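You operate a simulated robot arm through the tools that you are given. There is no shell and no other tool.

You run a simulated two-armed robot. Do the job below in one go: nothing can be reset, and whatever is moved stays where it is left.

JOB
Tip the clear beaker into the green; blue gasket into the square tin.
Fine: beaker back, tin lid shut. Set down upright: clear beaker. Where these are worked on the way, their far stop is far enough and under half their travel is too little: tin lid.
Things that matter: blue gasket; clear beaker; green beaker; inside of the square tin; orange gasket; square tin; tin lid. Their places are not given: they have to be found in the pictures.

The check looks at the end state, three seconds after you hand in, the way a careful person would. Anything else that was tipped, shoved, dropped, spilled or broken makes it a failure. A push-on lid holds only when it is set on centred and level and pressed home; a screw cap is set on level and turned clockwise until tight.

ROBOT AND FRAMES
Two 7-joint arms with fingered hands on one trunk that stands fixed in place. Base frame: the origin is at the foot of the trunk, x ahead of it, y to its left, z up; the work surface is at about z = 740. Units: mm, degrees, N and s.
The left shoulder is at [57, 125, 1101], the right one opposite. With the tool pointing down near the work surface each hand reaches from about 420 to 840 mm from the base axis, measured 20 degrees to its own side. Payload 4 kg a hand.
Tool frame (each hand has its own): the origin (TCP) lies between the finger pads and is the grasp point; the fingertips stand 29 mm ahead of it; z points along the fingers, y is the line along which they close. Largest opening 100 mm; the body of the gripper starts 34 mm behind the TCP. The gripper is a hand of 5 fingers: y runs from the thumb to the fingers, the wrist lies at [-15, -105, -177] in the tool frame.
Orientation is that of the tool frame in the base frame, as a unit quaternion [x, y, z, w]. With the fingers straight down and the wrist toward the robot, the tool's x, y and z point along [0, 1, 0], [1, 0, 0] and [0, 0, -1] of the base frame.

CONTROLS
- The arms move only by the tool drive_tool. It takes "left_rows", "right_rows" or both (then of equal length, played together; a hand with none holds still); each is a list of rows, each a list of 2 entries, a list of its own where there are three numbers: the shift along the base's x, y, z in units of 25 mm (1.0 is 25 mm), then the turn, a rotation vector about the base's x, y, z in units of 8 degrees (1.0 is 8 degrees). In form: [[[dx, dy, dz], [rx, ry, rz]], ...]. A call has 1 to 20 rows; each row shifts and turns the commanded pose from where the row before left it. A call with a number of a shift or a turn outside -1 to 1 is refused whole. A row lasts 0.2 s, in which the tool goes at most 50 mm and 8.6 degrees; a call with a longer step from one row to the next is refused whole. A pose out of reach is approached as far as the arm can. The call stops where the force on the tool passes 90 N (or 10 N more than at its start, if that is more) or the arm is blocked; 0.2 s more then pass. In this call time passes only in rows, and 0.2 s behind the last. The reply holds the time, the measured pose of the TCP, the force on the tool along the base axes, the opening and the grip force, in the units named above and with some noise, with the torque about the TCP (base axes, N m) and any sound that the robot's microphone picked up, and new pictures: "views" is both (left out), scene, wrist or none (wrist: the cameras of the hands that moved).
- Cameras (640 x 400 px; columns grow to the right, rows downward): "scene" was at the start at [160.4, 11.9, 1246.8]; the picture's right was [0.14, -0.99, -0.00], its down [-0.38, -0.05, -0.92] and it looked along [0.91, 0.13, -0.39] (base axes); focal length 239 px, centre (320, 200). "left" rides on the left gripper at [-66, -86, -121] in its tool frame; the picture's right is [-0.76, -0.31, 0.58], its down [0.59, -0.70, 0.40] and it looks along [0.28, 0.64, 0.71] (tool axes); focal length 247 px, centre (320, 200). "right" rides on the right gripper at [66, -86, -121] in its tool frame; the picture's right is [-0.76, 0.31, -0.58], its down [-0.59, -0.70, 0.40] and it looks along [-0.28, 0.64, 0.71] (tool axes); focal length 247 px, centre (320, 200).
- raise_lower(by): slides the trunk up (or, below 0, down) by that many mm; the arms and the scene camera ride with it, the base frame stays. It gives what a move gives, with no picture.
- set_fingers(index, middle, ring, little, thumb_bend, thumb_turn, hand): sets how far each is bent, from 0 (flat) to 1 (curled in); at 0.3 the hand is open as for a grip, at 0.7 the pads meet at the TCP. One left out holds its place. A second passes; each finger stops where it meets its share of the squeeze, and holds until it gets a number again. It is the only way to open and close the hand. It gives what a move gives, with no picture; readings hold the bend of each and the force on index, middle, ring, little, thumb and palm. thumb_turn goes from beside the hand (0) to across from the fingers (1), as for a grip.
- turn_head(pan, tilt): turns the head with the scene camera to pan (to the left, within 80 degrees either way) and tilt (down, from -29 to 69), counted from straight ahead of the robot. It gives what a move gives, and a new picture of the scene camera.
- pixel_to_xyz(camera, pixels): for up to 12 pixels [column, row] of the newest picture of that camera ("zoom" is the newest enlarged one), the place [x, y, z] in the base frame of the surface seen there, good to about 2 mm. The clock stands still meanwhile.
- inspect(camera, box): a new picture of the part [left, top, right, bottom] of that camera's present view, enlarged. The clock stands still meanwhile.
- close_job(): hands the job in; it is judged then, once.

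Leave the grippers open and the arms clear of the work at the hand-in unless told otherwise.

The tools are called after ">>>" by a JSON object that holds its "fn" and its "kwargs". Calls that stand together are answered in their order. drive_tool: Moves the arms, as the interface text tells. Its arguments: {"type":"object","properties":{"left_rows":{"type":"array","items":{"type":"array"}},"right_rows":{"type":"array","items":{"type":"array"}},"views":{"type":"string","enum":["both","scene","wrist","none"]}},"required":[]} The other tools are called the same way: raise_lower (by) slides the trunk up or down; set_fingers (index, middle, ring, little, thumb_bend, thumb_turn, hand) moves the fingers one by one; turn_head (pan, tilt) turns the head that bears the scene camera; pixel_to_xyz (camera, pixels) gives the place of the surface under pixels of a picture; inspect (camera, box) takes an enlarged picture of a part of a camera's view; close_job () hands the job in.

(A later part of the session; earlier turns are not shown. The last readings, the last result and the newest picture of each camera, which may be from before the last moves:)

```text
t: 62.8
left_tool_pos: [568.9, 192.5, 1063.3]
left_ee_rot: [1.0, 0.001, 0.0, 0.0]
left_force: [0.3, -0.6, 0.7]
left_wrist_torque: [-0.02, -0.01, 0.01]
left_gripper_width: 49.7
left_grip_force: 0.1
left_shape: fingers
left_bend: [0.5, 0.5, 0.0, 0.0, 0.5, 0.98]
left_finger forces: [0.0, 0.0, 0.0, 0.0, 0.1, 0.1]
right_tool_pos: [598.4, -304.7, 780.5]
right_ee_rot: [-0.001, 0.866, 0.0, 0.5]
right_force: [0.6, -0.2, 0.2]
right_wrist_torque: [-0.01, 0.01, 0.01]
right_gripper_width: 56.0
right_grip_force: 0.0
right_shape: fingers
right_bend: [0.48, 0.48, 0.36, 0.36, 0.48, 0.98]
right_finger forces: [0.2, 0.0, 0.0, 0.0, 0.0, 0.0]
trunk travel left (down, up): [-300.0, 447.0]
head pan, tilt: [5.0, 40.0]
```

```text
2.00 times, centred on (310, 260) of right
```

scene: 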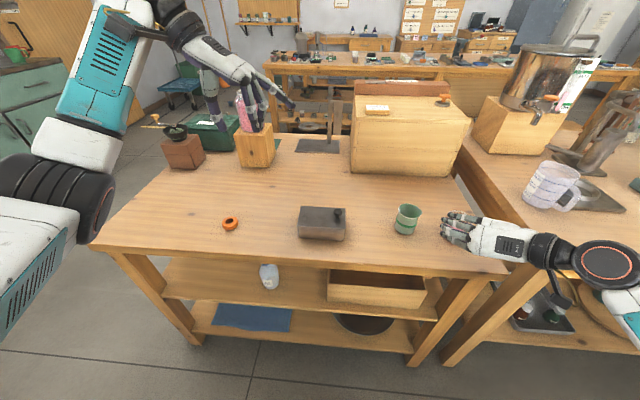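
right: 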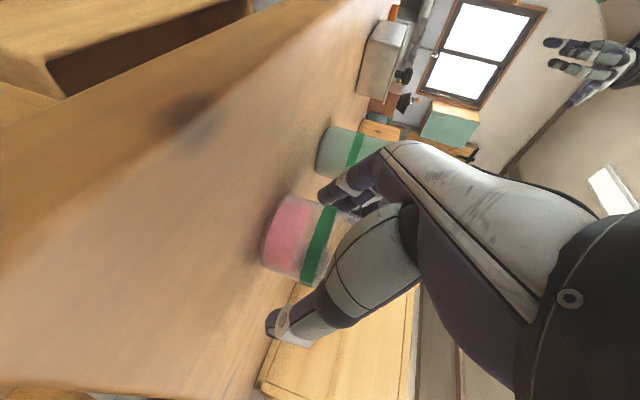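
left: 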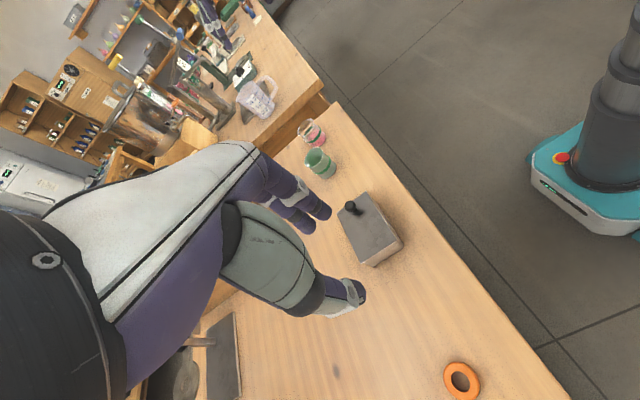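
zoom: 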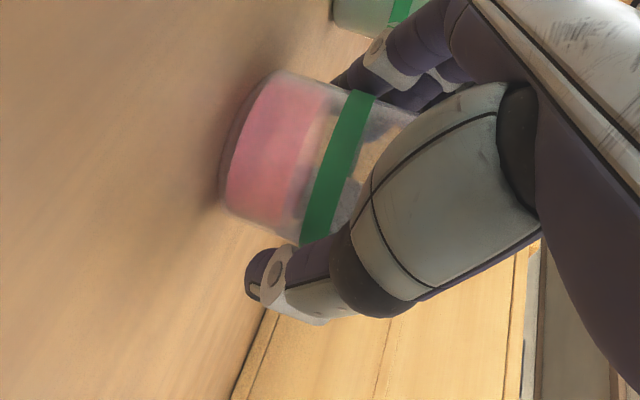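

No contact yet at a 56 mm gap. I'll close a bit more.

>>> {"fn": "set_fingers", "kwargs": {"hand": "right", "index": 0.54, "middle": 0.54, "thumb_bend": 0.54}}

>>> {"fn": "inspect", "kwargs": {"camera": "right", "box": [230, 160, 390, 360]}}

```text
t: 63.8
left_tool_pos: [569.6, 193.3, 1062.6]
left_ee_rot: [1.0, 0.001, 0.0, 0.0]
left_force: [-0.2, -0.5, 0.0]
left_wrist_torque: [0.0, -0.03, -0.02]
left_gripper_width: 50.1
left_grip_force: 0.1
left_shape: fingers
left_bend: [0.5, 0.5, 0.0, 0.0, 0.5, 0.98]
left_finger forces: [0.0, 0.0, 0.1, 0.1, 0.0, 0.0]
right_tool_pos: [598.9, -302.9, 779.3]
right_ee_rot: [0.0, 0.866, -0.001, 0.5]
right_force: [0.1, 0.3, -0.4]
right_wrist_torque: [-0.01, -0.01, 0.0]
right_gripper_width: 48.2
right_grip_force: 2.5
right_shape: fingers
right_bend: [0.51, 0.54, 0.36, 0.36, 0.52, 0.98]
right_finger forces: [2.7, 0.0, 0.1, 0.0, 2.5, 0.1]
trunk travel left (down, up): [-300.0, 447.0]
head pan, tilt: [5.0, 40.0]
```

```text
2.00 times, centred on (310, 260) of right
```

zoom: 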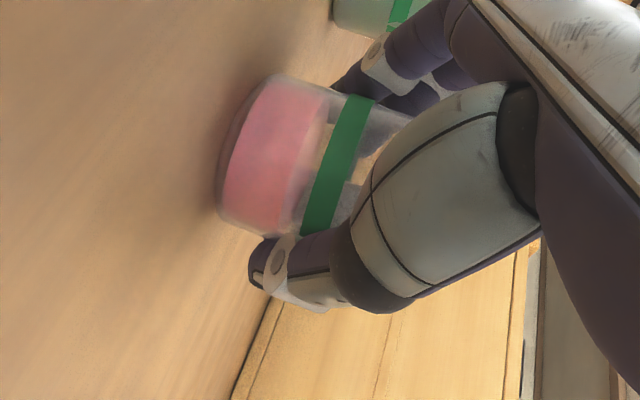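

Index and thumb touch with about 2.6 N; the middle finger doesn't yet. I'll bring the middle in and firm up the squeeze.

>>> {"fn": "set_fingers", "kwargs": {"hand": "right", "index": 0.57, "middle": 0.62, "thumb_bend": 0.58}}

>>> {"fn": "inspect", "kwargs": {"camera": "right", "box": [230, 160, 390, 360]}}

>>> {"fn": "inspect", "kwargs": {"camera": "scene", "box": [390, 180, 530, 280]}}

```text
t: 64.8
left_tool_pos: [569.9, 193.3, 1061.2]
left_ee_rot: [1.0, 0.0, 0.001, 0.0]
left_force: [-0.5, -0.6, -0.5]
left_wrist_torque: [0.03, -0.03, -0.02]
left_gripper_width: 50.0
left_grip_force: 0.1
left_shape: fingers
left_bend: [0.5, 0.5, 0.0, 0.0, 0.5, 0.98]
left_finger forces: [0.0, 0.1, 0.0, 0.0, 0.0, 0.0]
right_tool_pos: [599.8, -303.1, 780.0]
right_ee_rot: [-0.001, 0.866, -0.001, 0.5]
right_force: [1.0, -0.3, 1.0]
right_wrist_torque: [0.0, 0.0, 0.0]
right_gripper_width: 47.3
right_grip_force: 6.5
right_shape: fingers
right_bend: [0.52, 0.59, 0.36, 0.36, 0.53, 0.97]
right_finger forces: [3.5, 3.0, 0.0, 0.0, 5.7, 0.1]
trunk travel left (down, up): [-300.0, 447.0]
head pan, tilt: [5.0, 40.0]
```

```text
2.00 times, centred on (310, 260) of right
```

zoom: 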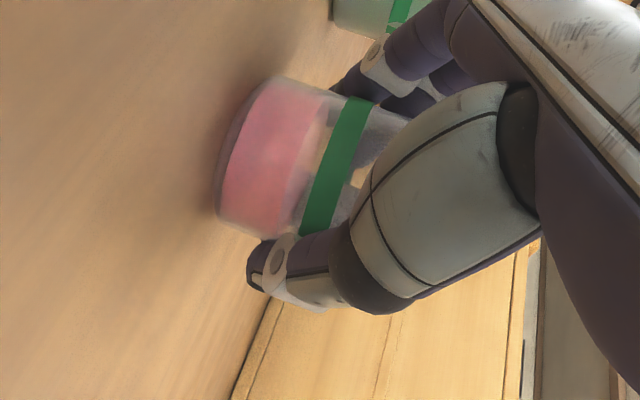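

```text
4.00 times, centred on (460, 230) of scene
```

zoom: 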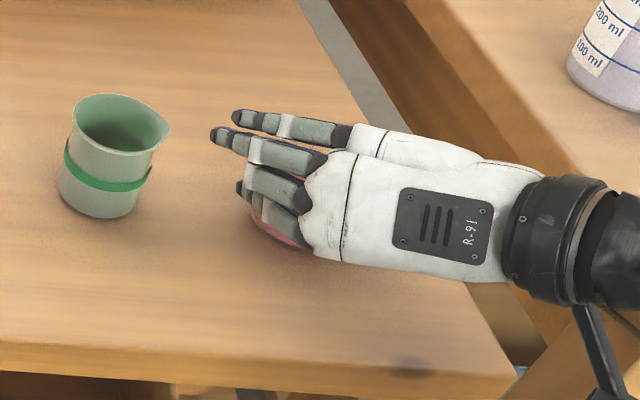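

Good three-point hold (3.5 / 3.0 / 5.7 N). I'll squeeze a little firmer, then lift 15 mm to test.

>>> {"fn": "set_fingers", "kwargs": {"hand": "right", "index": 0.62, "middle": 0.67, "thumb_bend": 0.63}}

>>> {"fn": "drive_tool", "kwargs": {"right_rows": [[[0, 0, 0.1], [0, 0, 0]], [[0, 0, 0.2], [0, 0, 0]], [[0, 0, 0.3], [0, 0, 0]]], "views": "both"}}

>>> {"fn": "inspect", "kwargs": {"camera": "right", "box": [230, 160, 390, 360]}}

>>> {"fn": "inspect", "kwargs": {"camera": "scene", "box": [390, 180, 530, 280]}}

```text
t: 65.8
left_tool_pos: [568.5, 192.9, 1062.3]
left_ee_rot: [1.0, 0.0, 0.0, 0.0]
left_force: [0.2, -0.1, 0.0]
left_wrist_torque: [-0.03, 0.02, -0.02]
left_gripper_width: 49.9
left_grip_force: 0.1
left_shape: fingers
left_bend: [0.5, 0.5, 0.0, 0.0, 0.5, 0.98]
left_finger forces: [0.0, 0.0, 0.0, 0.1, 0.1, 0.0]
right_tool_pos: [599.3, -303.7, 778.8]
right_ee_rot: [-0.001, 0.866, -0.001, 0.5]
right_force: [0.2, 0.5, 2.1]
right_wrist_torque: [-0.02, -0.02, 0.01]
right_gripper_width: 46.3
right_grip_force: 12.1
right_shape: fingers
right_bend: [0.54, 0.61, 0.36, 0.36, 0.54, 0.97]
right_finger forces: [7.8, 5.0, 0.0, 0.0, 11.5, 0.0]
trunk travel left (down, up): [-300.0, 447.0]
head pan, tilt: [5.0, 40.0]
```

```text
t: 66.6
left_tool_pos: [568.2, 192.7, 1061.1]
left_ee_rot: [1.0, 0.0, 0.0, 0.0]
left_force: [-0.2, 0.3, 1.1]
left_wrist_torque: [0.0, 0.01, 0.0]
left_gripper_width: 49.8
left_grip_force: 0.0
left_shape: fingers
left_bend: [0.5, 0.5, 0.0, 0.0, 0.5, 0.98]
left_finger forces: [0.0, 0.1, 0.0, 0.1, 0.1, 0.1]
right_tool_pos: [598.8, -304.5, 795.2]
right_ee_rot: [0.0, 0.866, -0.002, 0.5]
right_force: [0.0, -0.2, 0.0]
right_wrist_torque: [-0.05, -0.02, 0.01]
right_gripper_width: 46.5
right_grip_force: 11.9
right_shape: fingers
right_bend: [0.55, 0.62, 0.36, 0.36, 0.54, 0.96]
right_finger forces: [7.6, 4.5, 0.0, 0.1, 11.8, 0.0]
trunk travel left (down, up): [-300.0, 447.0]
head pan, tilt: [5.0, 40.0]
```

scene: 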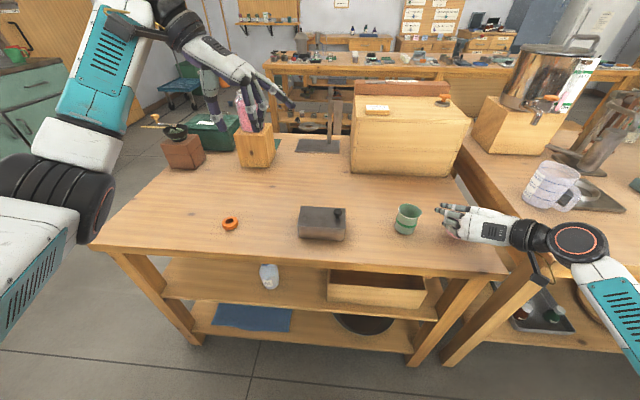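
right: 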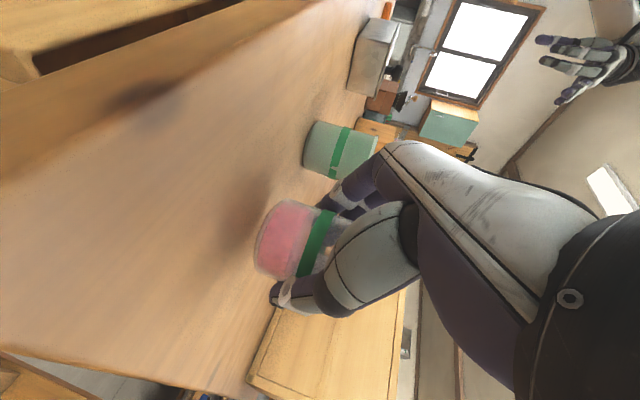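

```text
2.00 times, centred on (310, 260) of right
```

zoom: 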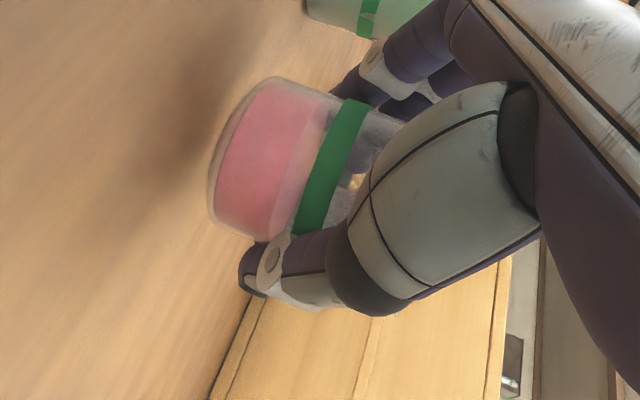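

```text
4.00 times, centred on (460, 230) of scene
```

zoom: 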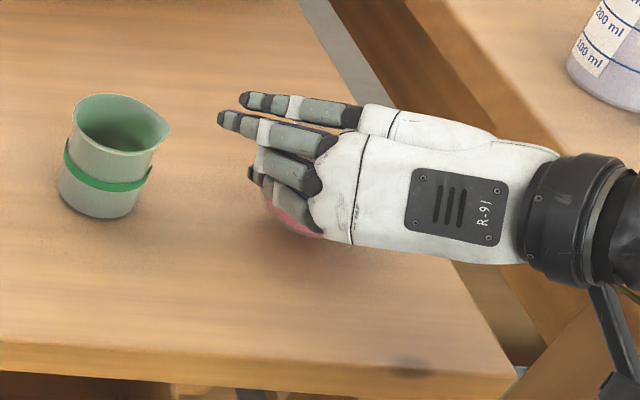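

The beaker is lifted and steady. Before planning the pour I need the thumb's true extent below the beaker when it rolls, so I'll measure thumb and finger points in the wrist view.

>>> {"fn": "pixel_to_xyz", "kwargs": {"camera": "zoom", "pixels": [[270, 110]]}}

>>> {"fn": "pixel_to_xyz", "kwargs": {"camera": "right", "pixels": [[278, 298], [285, 290], [300, 290], [320, 290], [330, 300], [345, 270], [370, 240], [340, 305], [350, 310], [400, 270], [300, 308], [405, 285]]}}

```text
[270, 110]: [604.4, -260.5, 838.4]
```

```text
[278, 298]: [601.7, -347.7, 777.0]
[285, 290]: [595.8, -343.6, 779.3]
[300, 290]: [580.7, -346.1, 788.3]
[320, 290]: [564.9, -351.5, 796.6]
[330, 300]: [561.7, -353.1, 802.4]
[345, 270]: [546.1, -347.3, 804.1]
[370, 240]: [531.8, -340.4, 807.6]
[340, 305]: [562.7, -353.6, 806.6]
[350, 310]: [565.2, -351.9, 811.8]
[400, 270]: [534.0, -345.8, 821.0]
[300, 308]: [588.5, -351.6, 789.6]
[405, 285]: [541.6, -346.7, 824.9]
```

The thumb reaches about 50 mm out on the pour side, so I'll keep the TCP at z≥862 over the green beaker. Before pouring I'll do a dry run of the mirrored motion with the empty left hand (right hand holding still), to learn whether a 60° tilted hand can roll through ~110° near the table edge.

>>> {"fn": "drive_tool", "kwargs": {"left_rows": [[[0.225, -0.165, -0.71], [0, -0.9375, 0]], [[0.225, -0.165, -0.71], [0, -0.9375, 0]], [[0.225, -0.165, -0.71], [0, -0.9375, 0]], [[0.225, -0.165, -0.71], [0, -0.9375, 0]], [[0.225, -0.165, -0.71], [0, -0.9375, 0]], [[0.225, -0.165, -0.71], [0, -0.9375, 0]], [[0.225, -0.165, -0.71], [0, -0.9375, 0]], [[0.225, -0.165, -0.71], [0, -0.9375, 0]]], "views": "scene"}}

>>> {"fn": "inspect", "kwargs": {"camera": "right", "box": [230, 160, 390, 360]}}

>>> {"fn": "pixel_to_xyz", "kwargs": {"camera": "scene", "pixels": [[300, 262], [300, 266], [420, 268], [420, 272], [500, 270], [360, 172], [440, 176], [250, 165], [245, 110], [400, 267]]}}

```text
t: 68.4
left_tool_pos: [613.2, 159.7, 919.7]
left_ee_rot: [0.866, 0.0, 0.5, 0.0]
left_force: [0.5, -0.4, 0.6]
left_wrist_torque: [0.03, -0.03, 0.0]
left_gripper_width: 49.8
left_grip_force: 0.1
left_shape: fingers
left_bend: [0.5, 0.5, 0.0, 0.0, 0.5, 0.98]
left_finger forces: [0.0, 0.1, 0.0, 0.0, 0.1, 0.0]
right_tool_pos: [598.5, -303.9, 795.4]
right_ee_rot: [0.0, 0.866, -0.001, 0.5]
right_force: [0.0, -0.2, 0.0]
right_wrist_torque: [0.02, -0.01, -0.01]
right_gripper_width: 46.3
right_grip_force: 12.1
right_shape: fingers
right_bend: [0.55, 0.62, 0.36, 0.36, 0.54, 0.96]
right_finger forces: [7.6, 4.6, 0.0, 0.1, 11.8, 0.0]
trunk travel left (down, up): [-300.0, 447.0]
head pan, tilt: [5.0, 40.0]
```

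scene: 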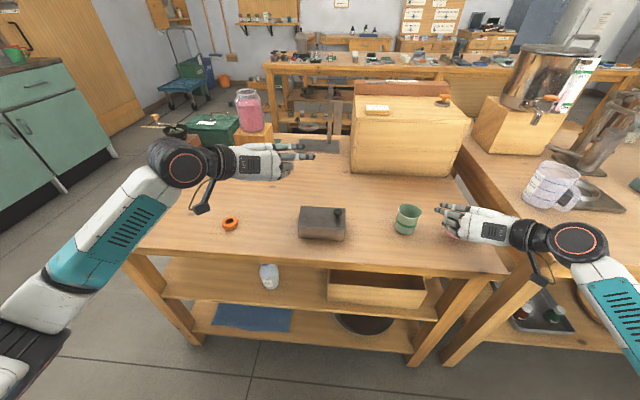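

```text
2.00 times, centred on (310, 260) of right
```

zoom: 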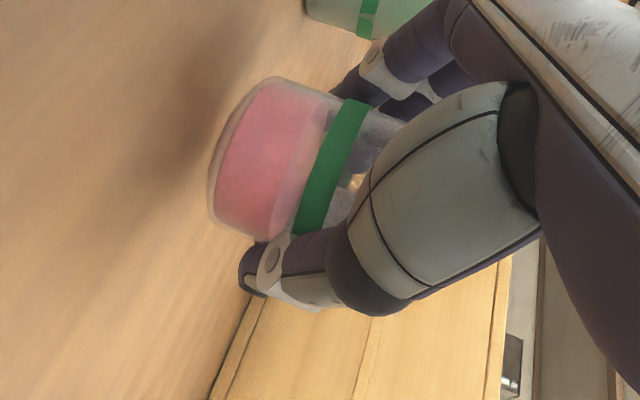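

```text
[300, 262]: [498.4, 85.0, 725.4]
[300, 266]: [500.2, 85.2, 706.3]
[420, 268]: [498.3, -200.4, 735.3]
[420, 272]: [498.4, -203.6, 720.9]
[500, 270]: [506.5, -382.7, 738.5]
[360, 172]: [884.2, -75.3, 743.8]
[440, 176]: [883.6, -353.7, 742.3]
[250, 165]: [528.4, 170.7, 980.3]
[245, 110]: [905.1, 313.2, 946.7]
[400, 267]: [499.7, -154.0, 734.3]
```

The table's front edge is at x≈499, z≈740. The left hand took the mirrored tilt fine. Now I roll it −96° about base X at this height (wrist stays about 70 mm above table level) to see if the arm can do it.

>>> {"fn": "drive_tool", "kwargs": {"left_rows": [[[0, 0, 0.2], [-1, 0, 0]], [[0, 0, 0.2], [-1, 0, 0]], [[0, 0, 0.2], [-1, 0, 0]], [[0, 0, 0.2], [-1, 0, 0]], [[0, 0, 0], [-1, 0, 0]], [[0, 0, 0], [-1, 0, 0]], [[0, 0, 0], [-1, 0, 0]], [[0, 0, 0], [-1, 0, 0]], [[0, 0, 0], [-1, 0, 0]], [[0, 0, 0], [-1, 0, 0]], [[0, 0, 0], [-1, 0, 0]], [[0, 0, 0], [-1, 0, 0]]], "views": "scene"}}

```text
t: 71.0
left_tool_pos: [613.9, 159.9, 939.4]
left_ee_rot: [0.58, 0.372, 0.334, 0.644]
left_force: [0.8, -0.3, -0.1]
left_wrist_torque: [0.01, 0.06, 0.03]
left_gripper_width: 50.1
left_grip_force: 0.0
left_shape: fingers
left_bend: [0.5, 0.5, 0.0, 0.0, 0.5, 0.98]
left_finger forces: [0.1, 0.0, 0.0, 0.0, 0.0, 0.1]
right_tool_pos: [599.1, -303.0, 795.5]
right_ee_rot: [0.0, 0.866, 0.001, 0.5]
right_force: [-0.1, 0.6, 0.0]
right_wrist_torque: [0.01, 0.01, -0.01]
right_gripper_width: 46.2
right_grip_force: 12.9
right_shape: fingers
right_bend: [0.55, 0.62, 0.36, 0.36, 0.54, 0.96]
right_finger forces: [7.5, 4.5, 0.0, 0.0, 11.8, 0.0]
trunk travel left (down, up): [-300.0, 447.0]
head pan, tilt: [5.0, 40.0]
```

scene: 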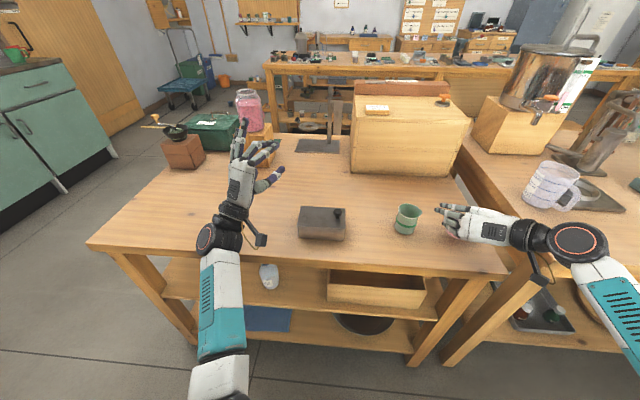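

The roll to 96° was reached exactly, and the forearm lies naturally in front of the table. I'll test 16° more.

>>> {"fn": "drive_tool", "kwargs": {"left_rows": [[[0, 0, 0], [-1, 0, 0]], [[0, 0, 0], [-1, 0, 0]], [[0, 0, 0], [-1, 0, 0]]], "views": "scene"}}

>>> {"fn": "inspect", "kwargs": {"camera": "scene", "box": [180, 120, 320, 290]}}

>>> {"fn": "pixel_to_xyz", "kwargs": {"camera": "scene", "pixels": [[205, 235], [222, 240], [240, 245], [215, 255], [235, 262], [222, 275], [262, 240], [236, 200], [220, 310]]}}

```text
t: 71.8
left_tool_pos: [615.0, 183.6, 941.7]
left_ee_rot: [0.453, 0.426, 0.274, 0.733]
left_force: [1.3, 0.1, 0.2]
left_wrist_torque: [0.03, 0.0, 0.01]
left_gripper_width: 49.7
left_grip_force: 0.0
left_shape: fingers
left_bend: [0.5, 0.5, 0.0, 0.0, 0.5, 0.98]
left_finger forces: [0.0, 0.0, 0.0, 0.1, 0.1, 0.0]
right_tool_pos: [598.8, -303.7, 794.5]
right_ee_rot: [0.0, 0.866, 0.001, 0.5]
right_force: [0.9, -0.6, -1.1]
right_wrist_torque: [0.02, -0.03, 0.01]
right_gripper_width: 46.2
right_grip_force: 12.0
right_shape: fingers
right_bend: [0.55, 0.62, 0.36, 0.36, 0.54, 0.96]
right_finger forces: [7.6, 4.5, 0.1, 0.0, 11.8, 0.0]
trunk travel left (down, up): [-300.0, 447.0]
head pan, tilt: [5.0, 40.0]
```

scene: 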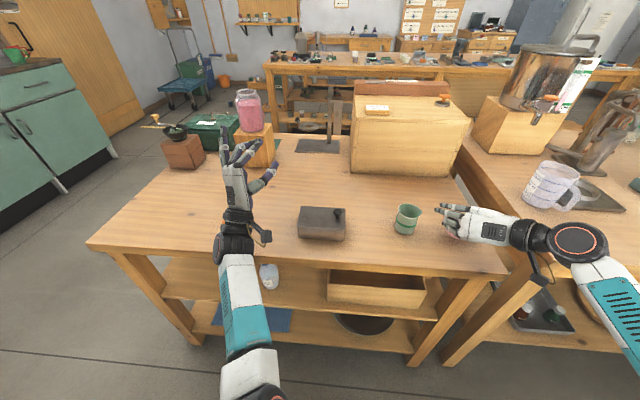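

```text
2.35 times, centred on (250, 205) of scene
```

zoom: 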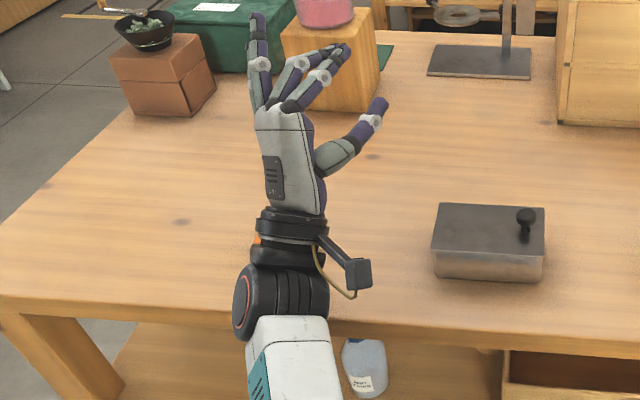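

```text
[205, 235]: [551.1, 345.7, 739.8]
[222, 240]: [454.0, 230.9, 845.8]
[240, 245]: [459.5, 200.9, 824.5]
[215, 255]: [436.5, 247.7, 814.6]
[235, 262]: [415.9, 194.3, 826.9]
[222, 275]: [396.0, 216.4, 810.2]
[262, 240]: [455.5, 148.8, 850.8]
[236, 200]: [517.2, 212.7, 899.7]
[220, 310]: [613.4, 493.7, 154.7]
```

At 120° the arm reached its limit (position drifted 24 mm), so I must stay at or below about 100°. Also the wrist joint would come close to the table edge when low; a flatter grasp (hand tilted 80° instead of 60°) would keep it further back. I'll check how low the right wrist and forearm are now.

>>> {"fn": "pixel_to_xyz", "kwargs": {"camera": "scene", "pixels": [[500, 225], [530, 235], [555, 240], [575, 245], [600, 255], [605, 280], [630, 300], [575, 262], [620, 265], [548, 270], [540, 260], [500, 268]]}}

>>> {"fn": "inspect", "kwargs": {"camera": "scene", "box": [430, 180, 640, 340]}}

```text
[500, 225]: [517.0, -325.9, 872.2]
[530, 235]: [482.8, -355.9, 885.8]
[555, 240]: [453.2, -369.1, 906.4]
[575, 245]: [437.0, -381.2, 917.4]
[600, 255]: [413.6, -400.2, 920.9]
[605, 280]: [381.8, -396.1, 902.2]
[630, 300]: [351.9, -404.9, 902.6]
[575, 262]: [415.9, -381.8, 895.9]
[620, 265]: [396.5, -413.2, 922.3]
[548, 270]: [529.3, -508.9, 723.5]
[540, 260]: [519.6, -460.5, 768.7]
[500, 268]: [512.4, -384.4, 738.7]
```

```text
2.50 times, centred on (535, 260) of scene
```

zoom: 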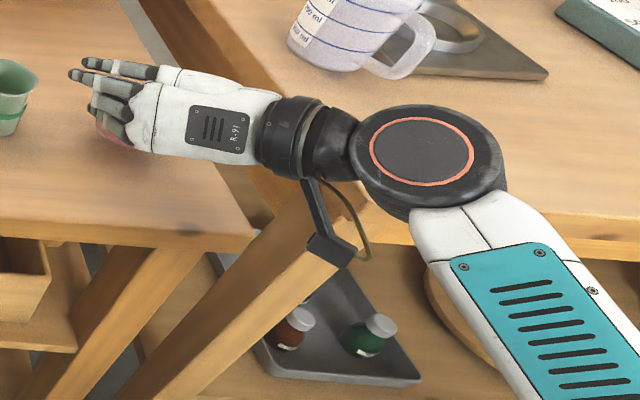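

The right wrist is comfortably high. I'll set the beaker back down on its spot (15 mm down), release, and re-grip with the hand tilted flatter at 75°. First lowering.

>>> {"fn": "drive_tool", "kwargs": {"right_rows": [[[0, 0, -0.3], [0, 0, 0]], [[0, 0, -0.2], [0, 0, 0]], [[0, 0, -0.08], [0, 0, 0]]], "views": "none"}}

>>> {"fn": "inspect", "kwargs": {"camera": "right", "box": [230, 160, 390, 360]}}

```text
t: 72.6
left_tool_pos: [616.6, 182.7, 942.7]
left_ee_rot: [0.452, 0.426, 0.275, 0.734]
left_force: [-0.5, 0.1, 0.5]
left_wrist_torque: [-0.03, 0.01, -0.03]
left_gripper_width: 49.8
left_grip_force: 0.1
left_shape: fingers
left_bend: [0.5, 0.5, 0.0, 0.0, 0.5, 0.98]
left_finger forces: [0.0, 0.0, 0.0, 0.0, 0.1, 0.1]
right_tool_pos: [599.6, -303.6, 781.1]
right_ee_rot: [0.0, 0.866, 0.0, 0.5]
right_force: [0.1, 0.3, 0.9]
right_wrist_torque: [-0.02, -0.01, -0.02]
right_gripper_width: 46.0
right_grip_force: 11.9
right_shape: fingers
right_bend: [0.55, 0.62, 0.36, 0.36, 0.54, 0.97]
right_finger forces: [7.6, 5.1, 0.0, 0.1, 11.8, 0.0]
trunk travel left (down, up): [-300.0, 447.0]
head pan, tilt: [5.0, 40.0]
```

```text
2.00 times, centred on (310, 260) of right
```

zoom: 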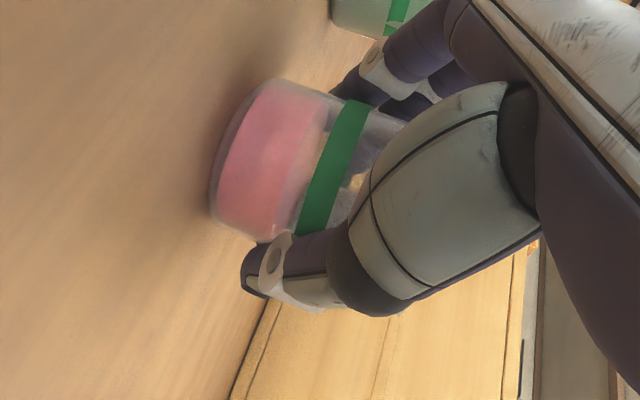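

The beaker is nearly on the table (force just 0.9 N). I'll ease down 0.7 mm more and open the fingers gently.

>>> {"fn": "drive_tool", "kwargs": {"right_rows": [[[0, 0, -0.03], [0, 0, 0]]], "views": "none"}}

>>> {"fn": "set_fingers", "kwargs": {"hand": "right", "index": 0.5, "middle": 0.5, "thumb_bend": 0.5}}

>>> {"fn": "set_fingers", "kwargs": {"hand": "right", "index": 0.4, "middle": 0.4, "thumb_bend": 0.4}}

>>> {"fn": "inspect", "kwargs": {"camera": "right", "box": [230, 160, 390, 360]}}

```text
t: 73.0
left_tool_pos: [615.4, 183.0, 943.6]
left_ee_rot: [0.452, 0.425, 0.274, 0.735]
left_force: [0.6, 0.2, 0.5]
left_wrist_torque: [0.01, -0.02, -0.03]
left_gripper_width: 49.9
left_grip_force: 0.1
left_shape: fingers
left_bend: [0.5, 0.5, 0.0, 0.0, 0.5, 0.98]
left_finger forces: [0.0, 0.1, 0.0, 0.1, 0.0, 0.0]
right_tool_pos: [599.8, -304.1, 781.3]
right_ee_rot: [0.0, 0.866, -0.001, 0.501]
right_force: [-0.5, 0.4, 2.1]
right_wrist_torque: [-0.03, -0.03, 0.05]
right_gripper_width: 46.2
right_grip_force: 13.1
right_shape: fingers
right_bend: [0.55, 0.61, 0.36, 0.36, 0.54, 0.97]
right_finger forces: [7.6, 5.6, 0.1, 0.0, 11.6, 0.0]
trunk travel left (down, up): [-300.0, 447.0]
head pan, tilt: [5.0, 40.0]
```

```text
t: 74.0
left_tool_pos: [616.4, 182.7, 943.9]
left_ee_rot: [0.451, 0.426, 0.275, 0.734]
left_force: [-0.3, 0.1, 0.0]
left_wrist_torque: [-0.03, -0.02, -0.01]
left_gripper_width: 49.8
left_grip_force: 0.1
left_shape: fingers
left_bend: [0.5, 0.5, 0.0, 0.0, 0.5, 0.98]
left_finger forces: [0.0, 0.2, 0.1, 0.0, 0.1, 0.1]
right_tool_pos: [599.9, -303.8, 780.2]
right_ee_rot: [0.0, 0.866, -0.001, 0.5]
right_force: [-0.4, -0.4, 0.0]
right_wrist_torque: [-0.01, -0.02, 0.0]
right_gripper_width: 50.8
right_grip_force: 0.4
right_shape: fingers
right_bend: [0.5, 0.5, 0.36, 0.36, 0.5, 0.98]
right_finger forces: [0.1, 0.1, 0.0, 0.0, 0.3, 0.1]
trunk travel left (down, up): [-300.0, 447.0]
head pan, tilt: [5.0, 40.0]
```

```text
t: 75.0
left_tool_pos: [615.7, 183.2, 945.4]
left_ee_rot: [0.452, 0.425, 0.275, 0.734]
left_force: [0.3, -0.6, -0.4]
left_wrist_torque: [0.0, 0.0, 0.02]
left_gripper_width: 49.7
left_grip_force: 0.0
left_shape: fingers
left_bend: [0.5, 0.5, 0.0, 0.0, 0.5, 0.98]
left_finger forces: [0.0, 0.0, 0.1, 0.0, 0.1, 0.0]
right_tool_pos: [598.6, -303.9, 779.7]
right_ee_rot: [-0.001, 0.866, -0.001, 0.5]
right_force: [0.2, -0.8, 0.1]
right_wrist_torque: [0.03, -0.04, -0.02]
right_gripper_width: 74.2
right_grip_force: 0.0
right_shape: fingers
right_bend: [0.4, 0.4, 0.36, 0.36, 0.4, 0.98]
right_finger forces: [0.0, 0.0, 0.0, 0.0, 0.2, 0.1]
trunk travel left (down, up): [-300.0, 447.0]
head pan, tilt: [5.0, 40.0]
```

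```text
2.00 times, centred on (310, 260) of right
```

zoom: 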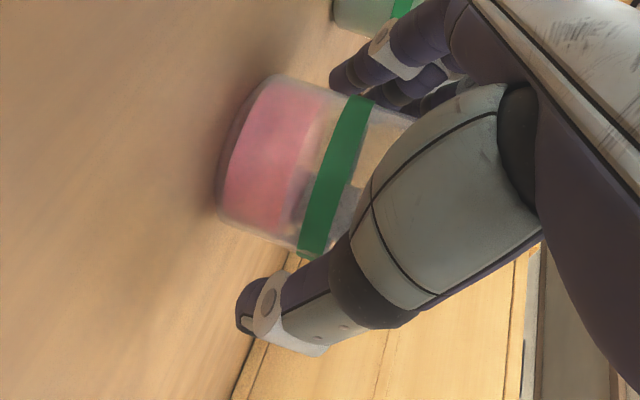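

The beaker stands upright on its spot. Now, with the fingers open around it, I'll tilt the right hand 15° flatter in place (to 75°) and settle the TCP at about (602,−304,775); the left hand starts unrolling meanwhile.

>>> {"fn": "drive_tool", "kwargs": {"right_rows": [[[0.04, 0, -0.05], [0, -0.625, 0]], [[0.04, 0, -0.05], [0, -0.625, 0]], [[0.04, 0, -0.1], [0, -0.625, 0]]], "left_rows": [[[0, 0, 0], [1, 0, 0]], [[0, 0, 0], [1, 0, 0]], [[0, 0, 0], [1, 0, 0]]], "views": "both"}}

>>> {"fn": "inspect", "kwargs": {"camera": "right", "box": [230, 140, 410, 340]}}

>>> {"fn": "inspect", "kwargs": {"camera": "scene", "box": [390, 180, 600, 320]}}

```text
t: 75.8
left_tool_pos: [613.3, 160.4, 938.5]
left_ee_rot: [0.58, 0.372, 0.333, 0.644]
left_force: [-0.4, -0.1, 0.4]
left_wrist_torque: [0.01, -0.02, 0.02]
left_gripper_width: 50.0
left_grip_force: 0.2
left_shape: fingers
left_bend: [0.5, 0.5, 0.0, 0.0, 0.5, 0.98]
left_finger forces: [0.0, 0.1, 0.0, 0.0, 0.0, 0.1]
right_tool_pos: [602.5, -303.5, 775.0]
right_ee_rot: [0.0, 0.793, -0.001, 0.609]
right_force: [0.0, -0.2, 0.8]
right_wrist_torque: [-0.03, 0.01, 0.0]
right_gripper_width: 74.5
right_grip_force: 0.0
right_shape: fingers
right_bend: [0.4, 0.4, 0.36, 0.36, 0.4, 0.98]
right_finger forces: [0.0, 0.0, 0.1, 0.0, 0.0, 0.0]
trunk travel left (down, up): [-300.0, 447.0]
head pan, tilt: [5.0, 40.0]
```

scene: 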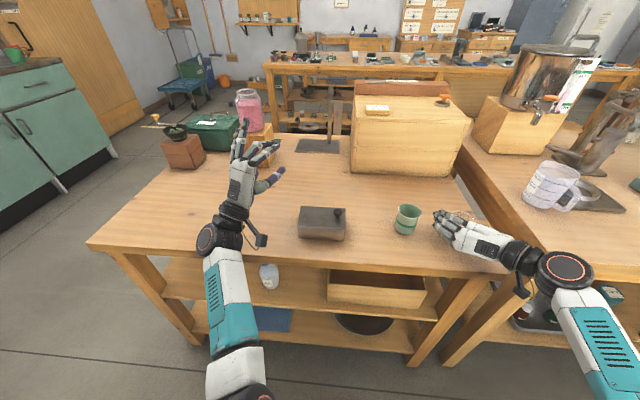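
right: 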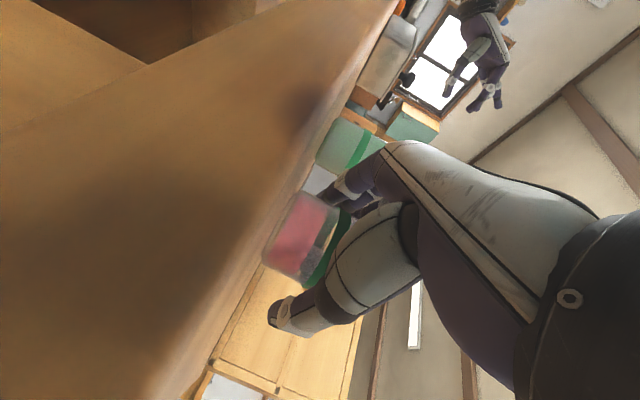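
left: 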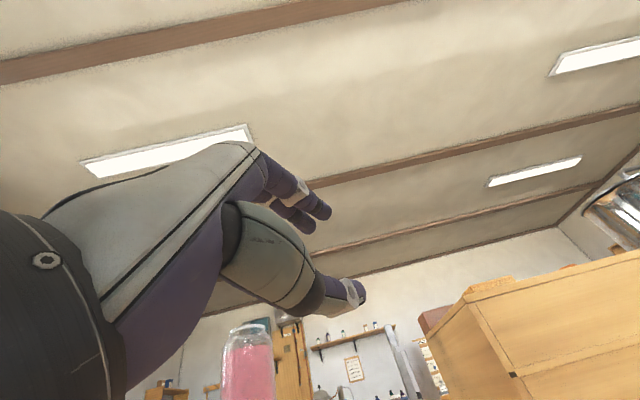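

```text
2.00 times, centred on (320, 240) of right
```

zoom: 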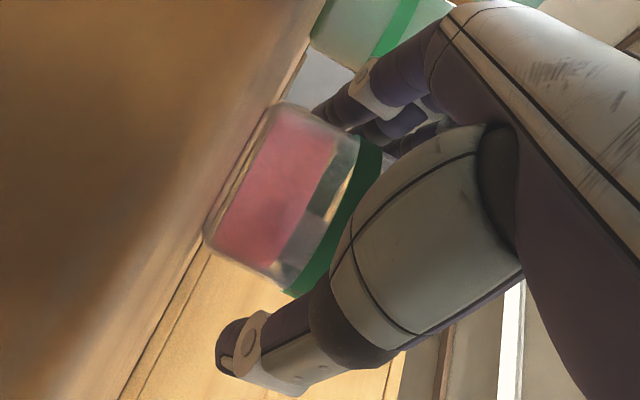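

```text
2.86 times, centred on (495, 250) of scene
```

zoom: 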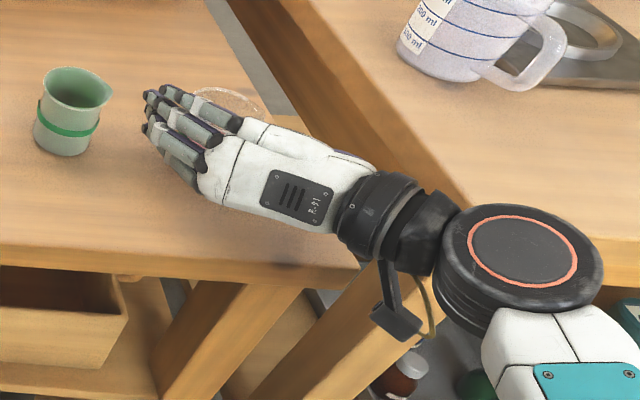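

The hand is now flatter with the beaker centred between thumb and fingers. I'll close again: gentle first.

>>> {"fn": "set_fingers", "kwargs": {"hand": "right", "index": 0.53, "middle": 0.53, "thumb_bend": 0.53}}

>>> {"fn": "inspect", "kwargs": {"camera": "right", "box": [230, 140, 410, 340]}}

```text
t: 76.8
left_tool_pos: [613.3, 161.5, 938.7]
left_ee_rot: [0.58, 0.372, 0.335, 0.643]
left_force: [-0.3, -0.9, 0.0]
left_wrist_torque: [-0.01, 0.0, 0.01]
left_gripper_width: 50.2
left_grip_force: 0.0
left_shape: fingers
left_bend: [0.5, 0.5, 0.0, 0.0, 0.5, 0.98]
left_finger forces: [0.0, 0.1, 0.0, 0.1, 0.1, 0.0]
right_tool_pos: [602.1, -304.2, 774.2]
right_ee_rot: [-0.001, 0.794, -0.001, 0.608]
right_force: [-0.3, -0.2, -0.2]
right_wrist_torque: [0.03, 0.02, 0.0]
right_gripper_width: 47.5
right_grip_force: 2.0
right_shape: fingers
right_bend: [0.51, 0.53, 0.36, 0.36, 0.52, 0.98]
right_finger forces: [1.9, 0.0, 0.0, 0.1, 1.9, 0.0]
trunk travel left (down, up): [-300.0, 447.0]
head pan, tilt: [5.0, 40.0]
```

```text
2.00 times, centred on (320, 240) of right
```

zoom: 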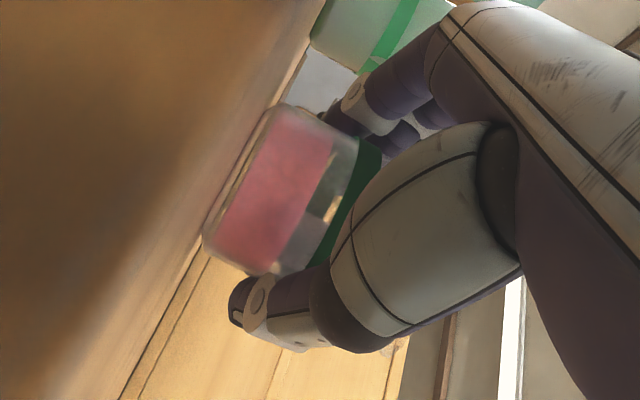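

Index and thumb touch symmetrically. I'll bring in the middle finger and firm the squeeze in two steps.

>>> {"fn": "set_fingers", "kwargs": {"hand": "right", "index": 0.57, "middle": 0.61, "thumb_bend": 0.58}}

>>> {"fn": "set_fingers", "kwargs": {"hand": "right", "index": 0.62, "middle": 0.66, "thumb_bend": 0.64}}

>>> {"fn": "drive_tool", "kwargs": {"left_rows": [[[-0.2, 0.3, 0.3], [1, 0, 0]], [[-0.2, 0.3, 0.3], [1, 0, 0]], [[-0.2, 0.3, 0.3], [1, 0, 0]], [[-0.2, 0.3, 0.3], [1, 0, 0]], [[-0.2, 0.3, 0.3], [1, 0, 0]], [[-0.2, 0.3, 0.3], [1, 0, 0]], [[-0.2, 0.3, 0.3], [1, 0, 0]], [[-0.2, 0.3, 0.3], [1, 0, 0]], [[-0.2, 0.3, 0.3], [1, 0, 0]], [[-0.2, 0.3, 0.3], [1, 0, 0]], [[-0.2, 0.3, 0.3], [1, 0, 0]], [[-0.2, 0.3, 0.3], [1, 0, 0]]], "views": "scene"}}

>>> {"fn": "inspect", "kwargs": {"camera": "right", "box": [230, 140, 410, 340]}}

```text
t: 77.8
left_tool_pos: [613.3, 160.8, 939.4]
left_ee_rot: [0.58, 0.372, 0.335, 0.643]
left_force: [-0.5, -0.3, -0.2]
left_wrist_torque: [0.01, -0.03, -0.01]
left_gripper_width: 49.9
left_grip_force: 0.1
left_shape: fingers
left_bend: [0.5, 0.5, 0.0, 0.0, 0.5, 0.98]
left_finger forces: [0.0, 0.1, 0.1, 0.0, 0.0, 0.0]
right_tool_pos: [602.7, -304.4, 775.2]
right_ee_rot: [-0.001, 0.793, -0.001, 0.609]
right_force: [-0.1, 0.3, -0.1]
right_wrist_torque: [-0.02, 0.0, -0.01]
right_gripper_width: 46.0
right_grip_force: 6.2
right_shape: fingers
right_bend: [0.52, 0.59, 0.36, 0.36, 0.54, 0.97]
right_finger forces: [4.4, 1.6, 0.1, 0.0, 5.4, 0.0]
trunk travel left (down, up): [-300.0, 447.0]
head pan, tilt: [5.0, 40.0]
```

```text
t: 78.8
left_tool_pos: [614.1, 160.0, 939.3]
left_ee_rot: [0.58, 0.372, 0.334, 0.643]
left_force: [0.8, 0.1, -0.4]
left_wrist_torque: [0.02, 0.01, -0.02]
left_gripper_width: 50.0
left_grip_force: 0.0
left_shape: fingers
left_bend: [0.5, 0.5, 0.0, 0.0, 0.5, 0.98]
left_finger forces: [0.0, 0.1, 0.0, 0.0, 0.0, 0.0]
right_tool_pos: [601.5, -303.5, 774.2]
right_ee_rot: [-0.001, 0.793, 0.0, 0.609]
right_force: [0.2, 0.6, 1.3]
right_wrist_torque: [-0.05, -0.02, 0.01]
right_gripper_width: 45.2
right_grip_force: 12.9
right_shape: fingers
right_bend: [0.54, 0.61, 0.36, 0.36, 0.56, 0.97]
right_finger forces: [9.5, 4.1, 0.0, 0.0, 12.6, 0.0]
trunk travel left (down, up): [-300.0, 447.0]
head pan, tilt: [5.0, 40.0]
```

```text
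t: 81.4
left_tool_pos: [553.7, 250.5, 1029.7]
left_ee_rot: [0.866, 0.0, 0.5, -0.001]
left_force: [0.9, 0.2, 0.6]
left_wrist_torque: [-0.02, 0.01, -0.01]
left_gripper_width: 50.0
left_grip_force: 0.1
left_shape: fingers
left_bend: [0.5, 0.5, 0.0, 0.0, 0.5, 0.98]
left_finger forces: [0.0, 0.0, 0.0, 0.0, 0.0, 0.0]
right_tool_pos: [603.1, -303.5, 774.8]
right_ee_rot: [-0.001, 0.793, -0.001, 0.609]
right_force: [0.7, -0.2, 0.4]
right_wrist_torque: [-0.03, 0.05, -0.02]
right_gripper_width: 45.2
right_grip_force: 12.9
right_shape: fingers
right_bend: [0.54, 0.62, 0.36, 0.36, 0.56, 0.97]
right_finger forces: [9.2, 4.0, 0.0, 0.1, 13.0, 0.1]
trunk travel left (down, up): [-300.0, 447.0]
head pan, tilt: [5.0, 40.0]
```

scene: 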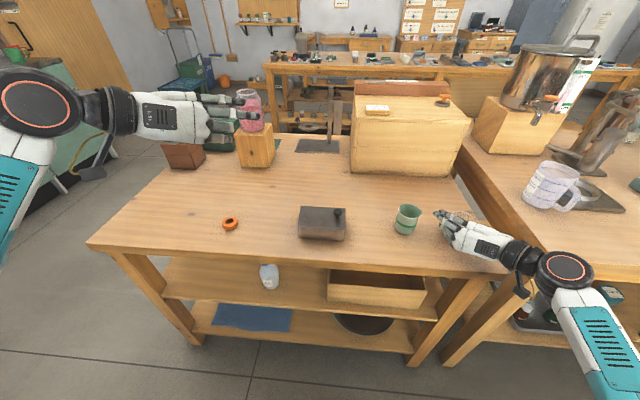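

```text
2.00 times, centred on (320, 240) of right
```

zoom: 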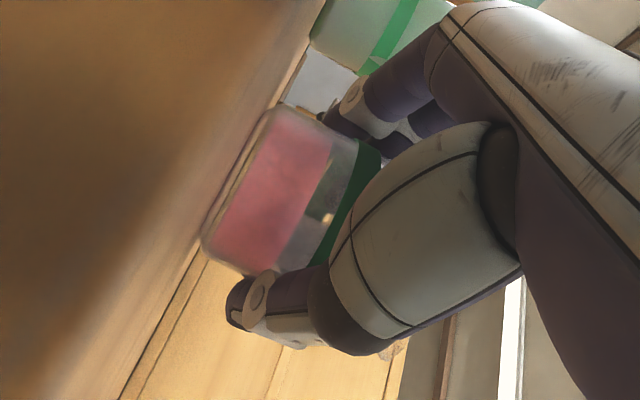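

Grip is firm (thumb 13 N, index 9, middle 4). I'll lift the beaker straight up 110 mm.

>>> {"fn": "drive_tool", "kwargs": {"right_rows": [[[0, 0, 0.2], [0, 0, 0]], [[0, 0, 0.4], [0, 0, 0]], [[0, 0, 0.6], [0, 0, 0]], [[0, 0, 0.8], [0, 0, 0]], [[0, 0, 0.8], [0, 0, 0]], [[0, 0, 0.8], [0, 0, 0]], [[0, 0, 0.6], [0, 0, 0]], [[0, 0, 0.2], [0, 0, 0]]], "views": "both"}}

>>> {"fn": "inspect", "kwargs": {"camera": "scene", "box": [390, 150, 560, 280]}}

>>> {"fn": "inspect", "kwargs": {"camera": "right", "box": [230, 140, 410, 340]}}

```text
t: 83.2
left_tool_pos: [554.0, 250.4, 1029.9]
left_ee_rot: [0.866, 0.0, 0.5, 0.0]
left_force: [0.1, -0.4, -0.3]
left_wrist_torque: [-0.03, 0.01, 0.0]
left_gripper_width: 49.9
left_grip_force: 0.1
left_shape: fingers
left_bend: [0.5, 0.5, 0.0, 0.0, 0.5, 0.98]
left_finger forces: [0.0, 0.0, 0.0, 0.0, 0.0, 0.0]
right_tool_pos: [603.5, -304.1, 884.7]
right_ee_rot: [-0.001, 0.794, 0.0, 0.608]
right_force: [-0.7, -0.2, -0.4]
right_wrist_torque: [-0.04, -0.02, -0.03]
right_gripper_width: 45.0
right_grip_force: 12.9
right_shape: fingers
right_bend: [0.54, 0.62, 0.36, 0.36, 0.56, 0.96]
right_finger forces: [9.3, 3.7, 0.0, 0.0, 12.8, 0.0]
trunk travel left (down, up): [-300.0, 447.0]
head pan, tilt: [5.0, 40.0]
```

scene: 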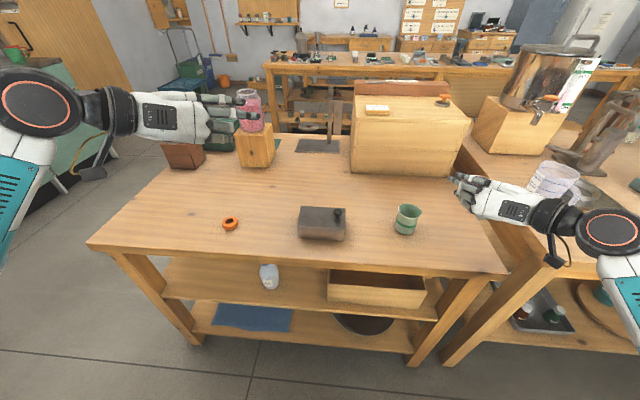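
right: 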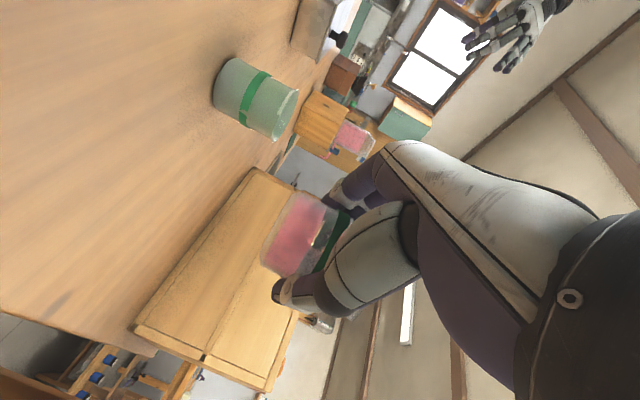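

```text
3.08 times, centred on (475, 215) of scene
```

zoom: 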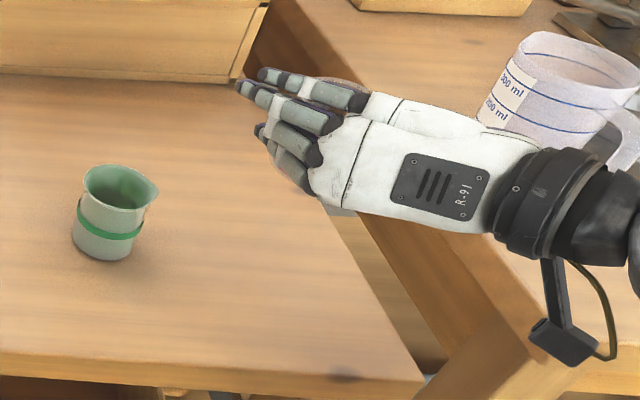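

```text
2.00 times, centred on (320, 240) of right
```

zoom: 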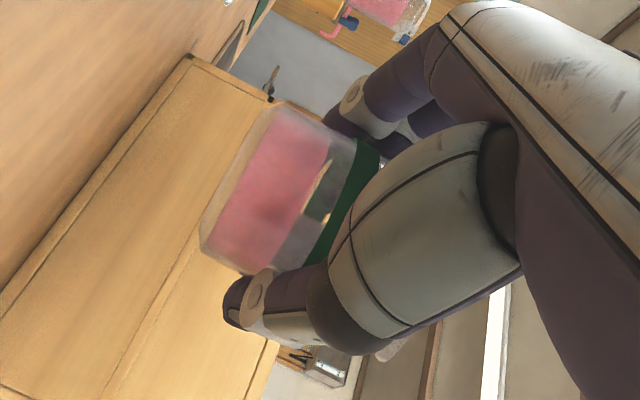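

The beaker hangs level and steady. I'll carry it above and past the green beaker to its left side, y≈−124.

>>> {"fn": "drive_tool", "kwargs": {"right_rows": [[[0.058, 0.3, 0.02], [0, 0, 0]], [[0.058, 0.6, 0.02], [0, 0, 0]], [[0.058, 0.9, 0.02], [0, 0, 0]], [[0.058, 0.9, 0.02], [0, 0, 0]], [[0.058, 0.9, 0.02], [0, 0, 0]], [[0.058, 0.9, 0.02], [0, 0, 0]], [[0.058, 0.9, 0.02], [0, 0, 0]], [[0.058, 0.9, 0.02], [0, 0, 0]], [[0.058, 0.6, 0.02], [0, 0, 0]], [[0.058, 0.3, 0.02], [0, 0, 0]]], "views": "both"}}

>>> {"fn": "inspect", "kwargs": {"camera": "scene", "box": [310, 150, 480, 280]}}

```text
t: 85.4
left_tool_pos: [553.7, 250.5, 1029.6]
left_ee_rot: [0.866, -0.001, 0.5, -0.001]
left_force: [-0.3, -0.5, 0.0]
left_wrist_torque: [-0.01, -0.04, -0.01]
left_gripper_width: 49.7
left_grip_force: 0.0
left_shape: fingers
left_bend: [0.5, 0.5, 0.0, 0.0, 0.5, 0.98]
left_finger forces: [0.0, 0.0, 0.0, 0.1, 0.0, 0.1]
right_tool_pos: [617.1, -123.2, 890.6]
right_ee_rot: [0.0, 0.794, 0.0, 0.608]
right_force: [-0.9, 0.8, -0.5]
right_wrist_torque: [-0.03, 0.01, 0.02]
right_gripper_width: 45.3
right_grip_force: 12.9
right_shape: fingers
right_bend: [0.54, 0.62, 0.36, 0.36, 0.56, 0.96]
right_finger forces: [9.3, 3.5, 0.0, 0.1, 12.9, 0.0]
trunk travel left (down, up): [-300.0, 447.0]
head pan, tilt: [5.0, 40.0]
```

scene: 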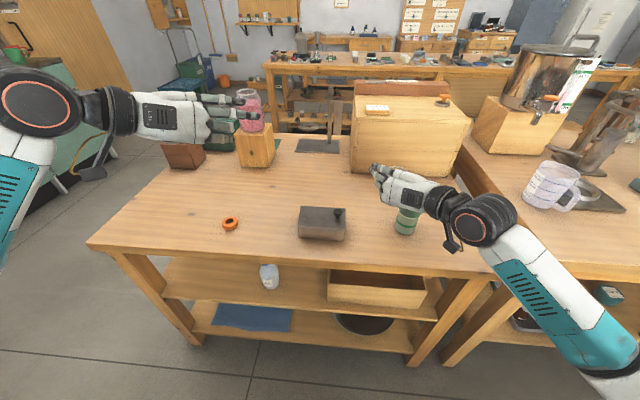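
right: 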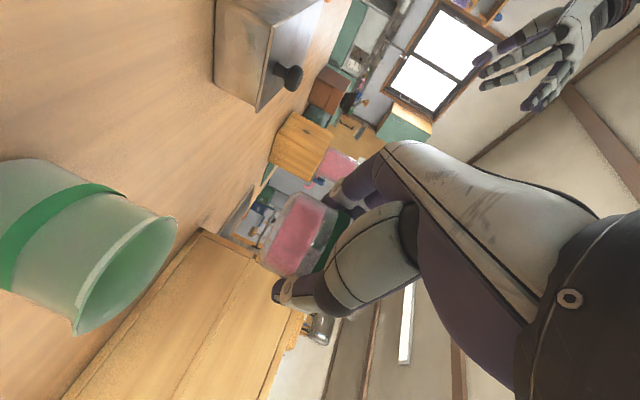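

```text
3.08 times, centred on (395, 215) of scene
```

zoom: 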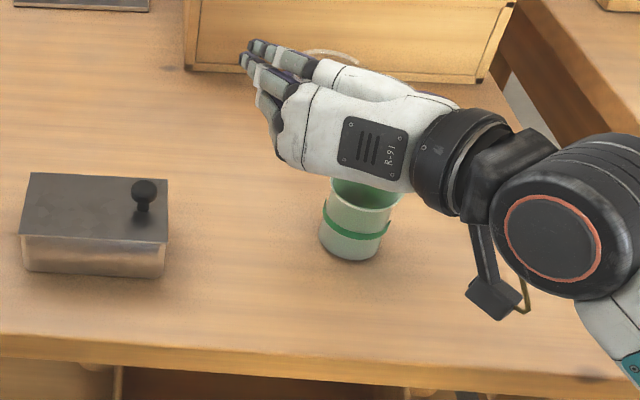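

Beaker is left of and above the green one. I'll start the roll: 48° about X at this height (liquid, about 18 mm deep, shouldn't reach the lip before ~60°), slowly.

>>> {"fn": "drive_tool", "kwargs": {"right_rows": [[[0, 0, 0], [0.5, 0, 0]], [[0, 0, 0], [0.5, 0, 0]], [[0, 0, 0], [0.5, 0, 0]], [[0, 0, 0], [0.5, 0, 0]], [[0, 0, 0], [0.5, 0, 0]], [[0, 0, 0], [0.5, 0, 0]], [[0, 0, 0], [0.5, 0, 0]], [[0, 0, 0], [0.5, 0, 0]], [[0, 0, 0], [0.5, 0, 0]], [[0, 0, 0], [0.5, 0, 0]]], "views": "both"}}

>>> {"fn": "inspect", "kwargs": {"camera": "scene", "box": [310, 150, 480, 280]}}

```text
t: 87.6
left_tool_pos: [553.7, 249.8, 1029.7]
left_ee_rot: [0.866, 0.001, 0.5, 0.0]
left_force: [-0.5, 0.0, -0.9]
left_wrist_torque: [0.01, -0.02, 0.04]
left_gripper_width: 50.2
left_grip_force: 0.1
left_shape: fingers
left_bend: [0.5, 0.5, 0.0, 0.0, 0.5, 0.98]
left_finger forces: [0.0, 0.0, 0.0, 0.0, 0.1, 0.1]
right_tool_pos: [617.7, -124.0, 889.3]
right_ee_rot: [0.208, 0.745, 0.271, 0.573]
right_force: [-0.2, 0.9, -0.6]
right_wrist_torque: [0.04, 0.02, 0.01]
right_gripper_width: 45.0
right_grip_force: 13.2
right_shape: fingers
right_bend: [0.54, 0.62, 0.36, 0.36, 0.56, 0.96]
right_finger forces: [9.1, 3.4, 0.0, 0.0, 13.3, 0.0]
trunk travel left (down, up): [-300.0, 447.0]
head pan, tilt: [5.0, 40.0]
```

scene: 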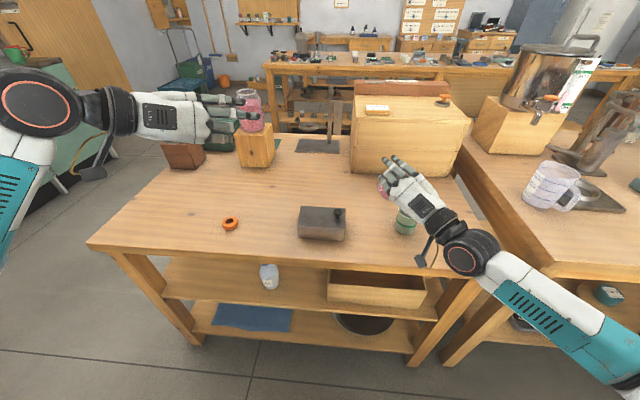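
right: 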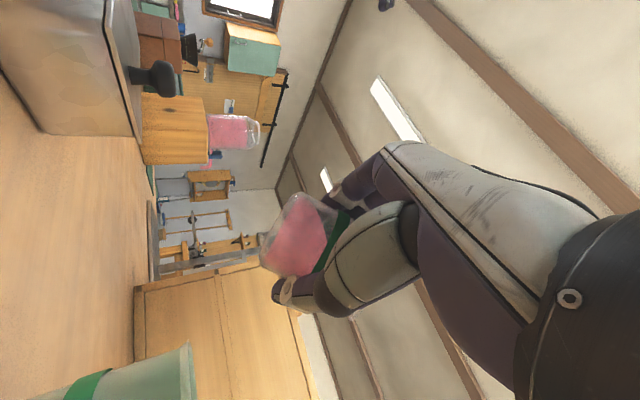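

```text
3.08 times, centred on (395, 215) of scene
```

zoom: 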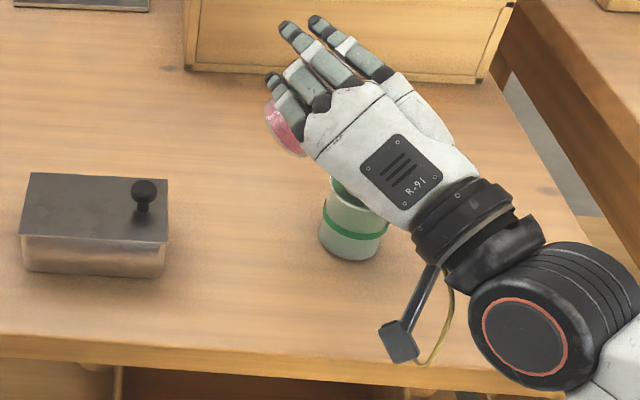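

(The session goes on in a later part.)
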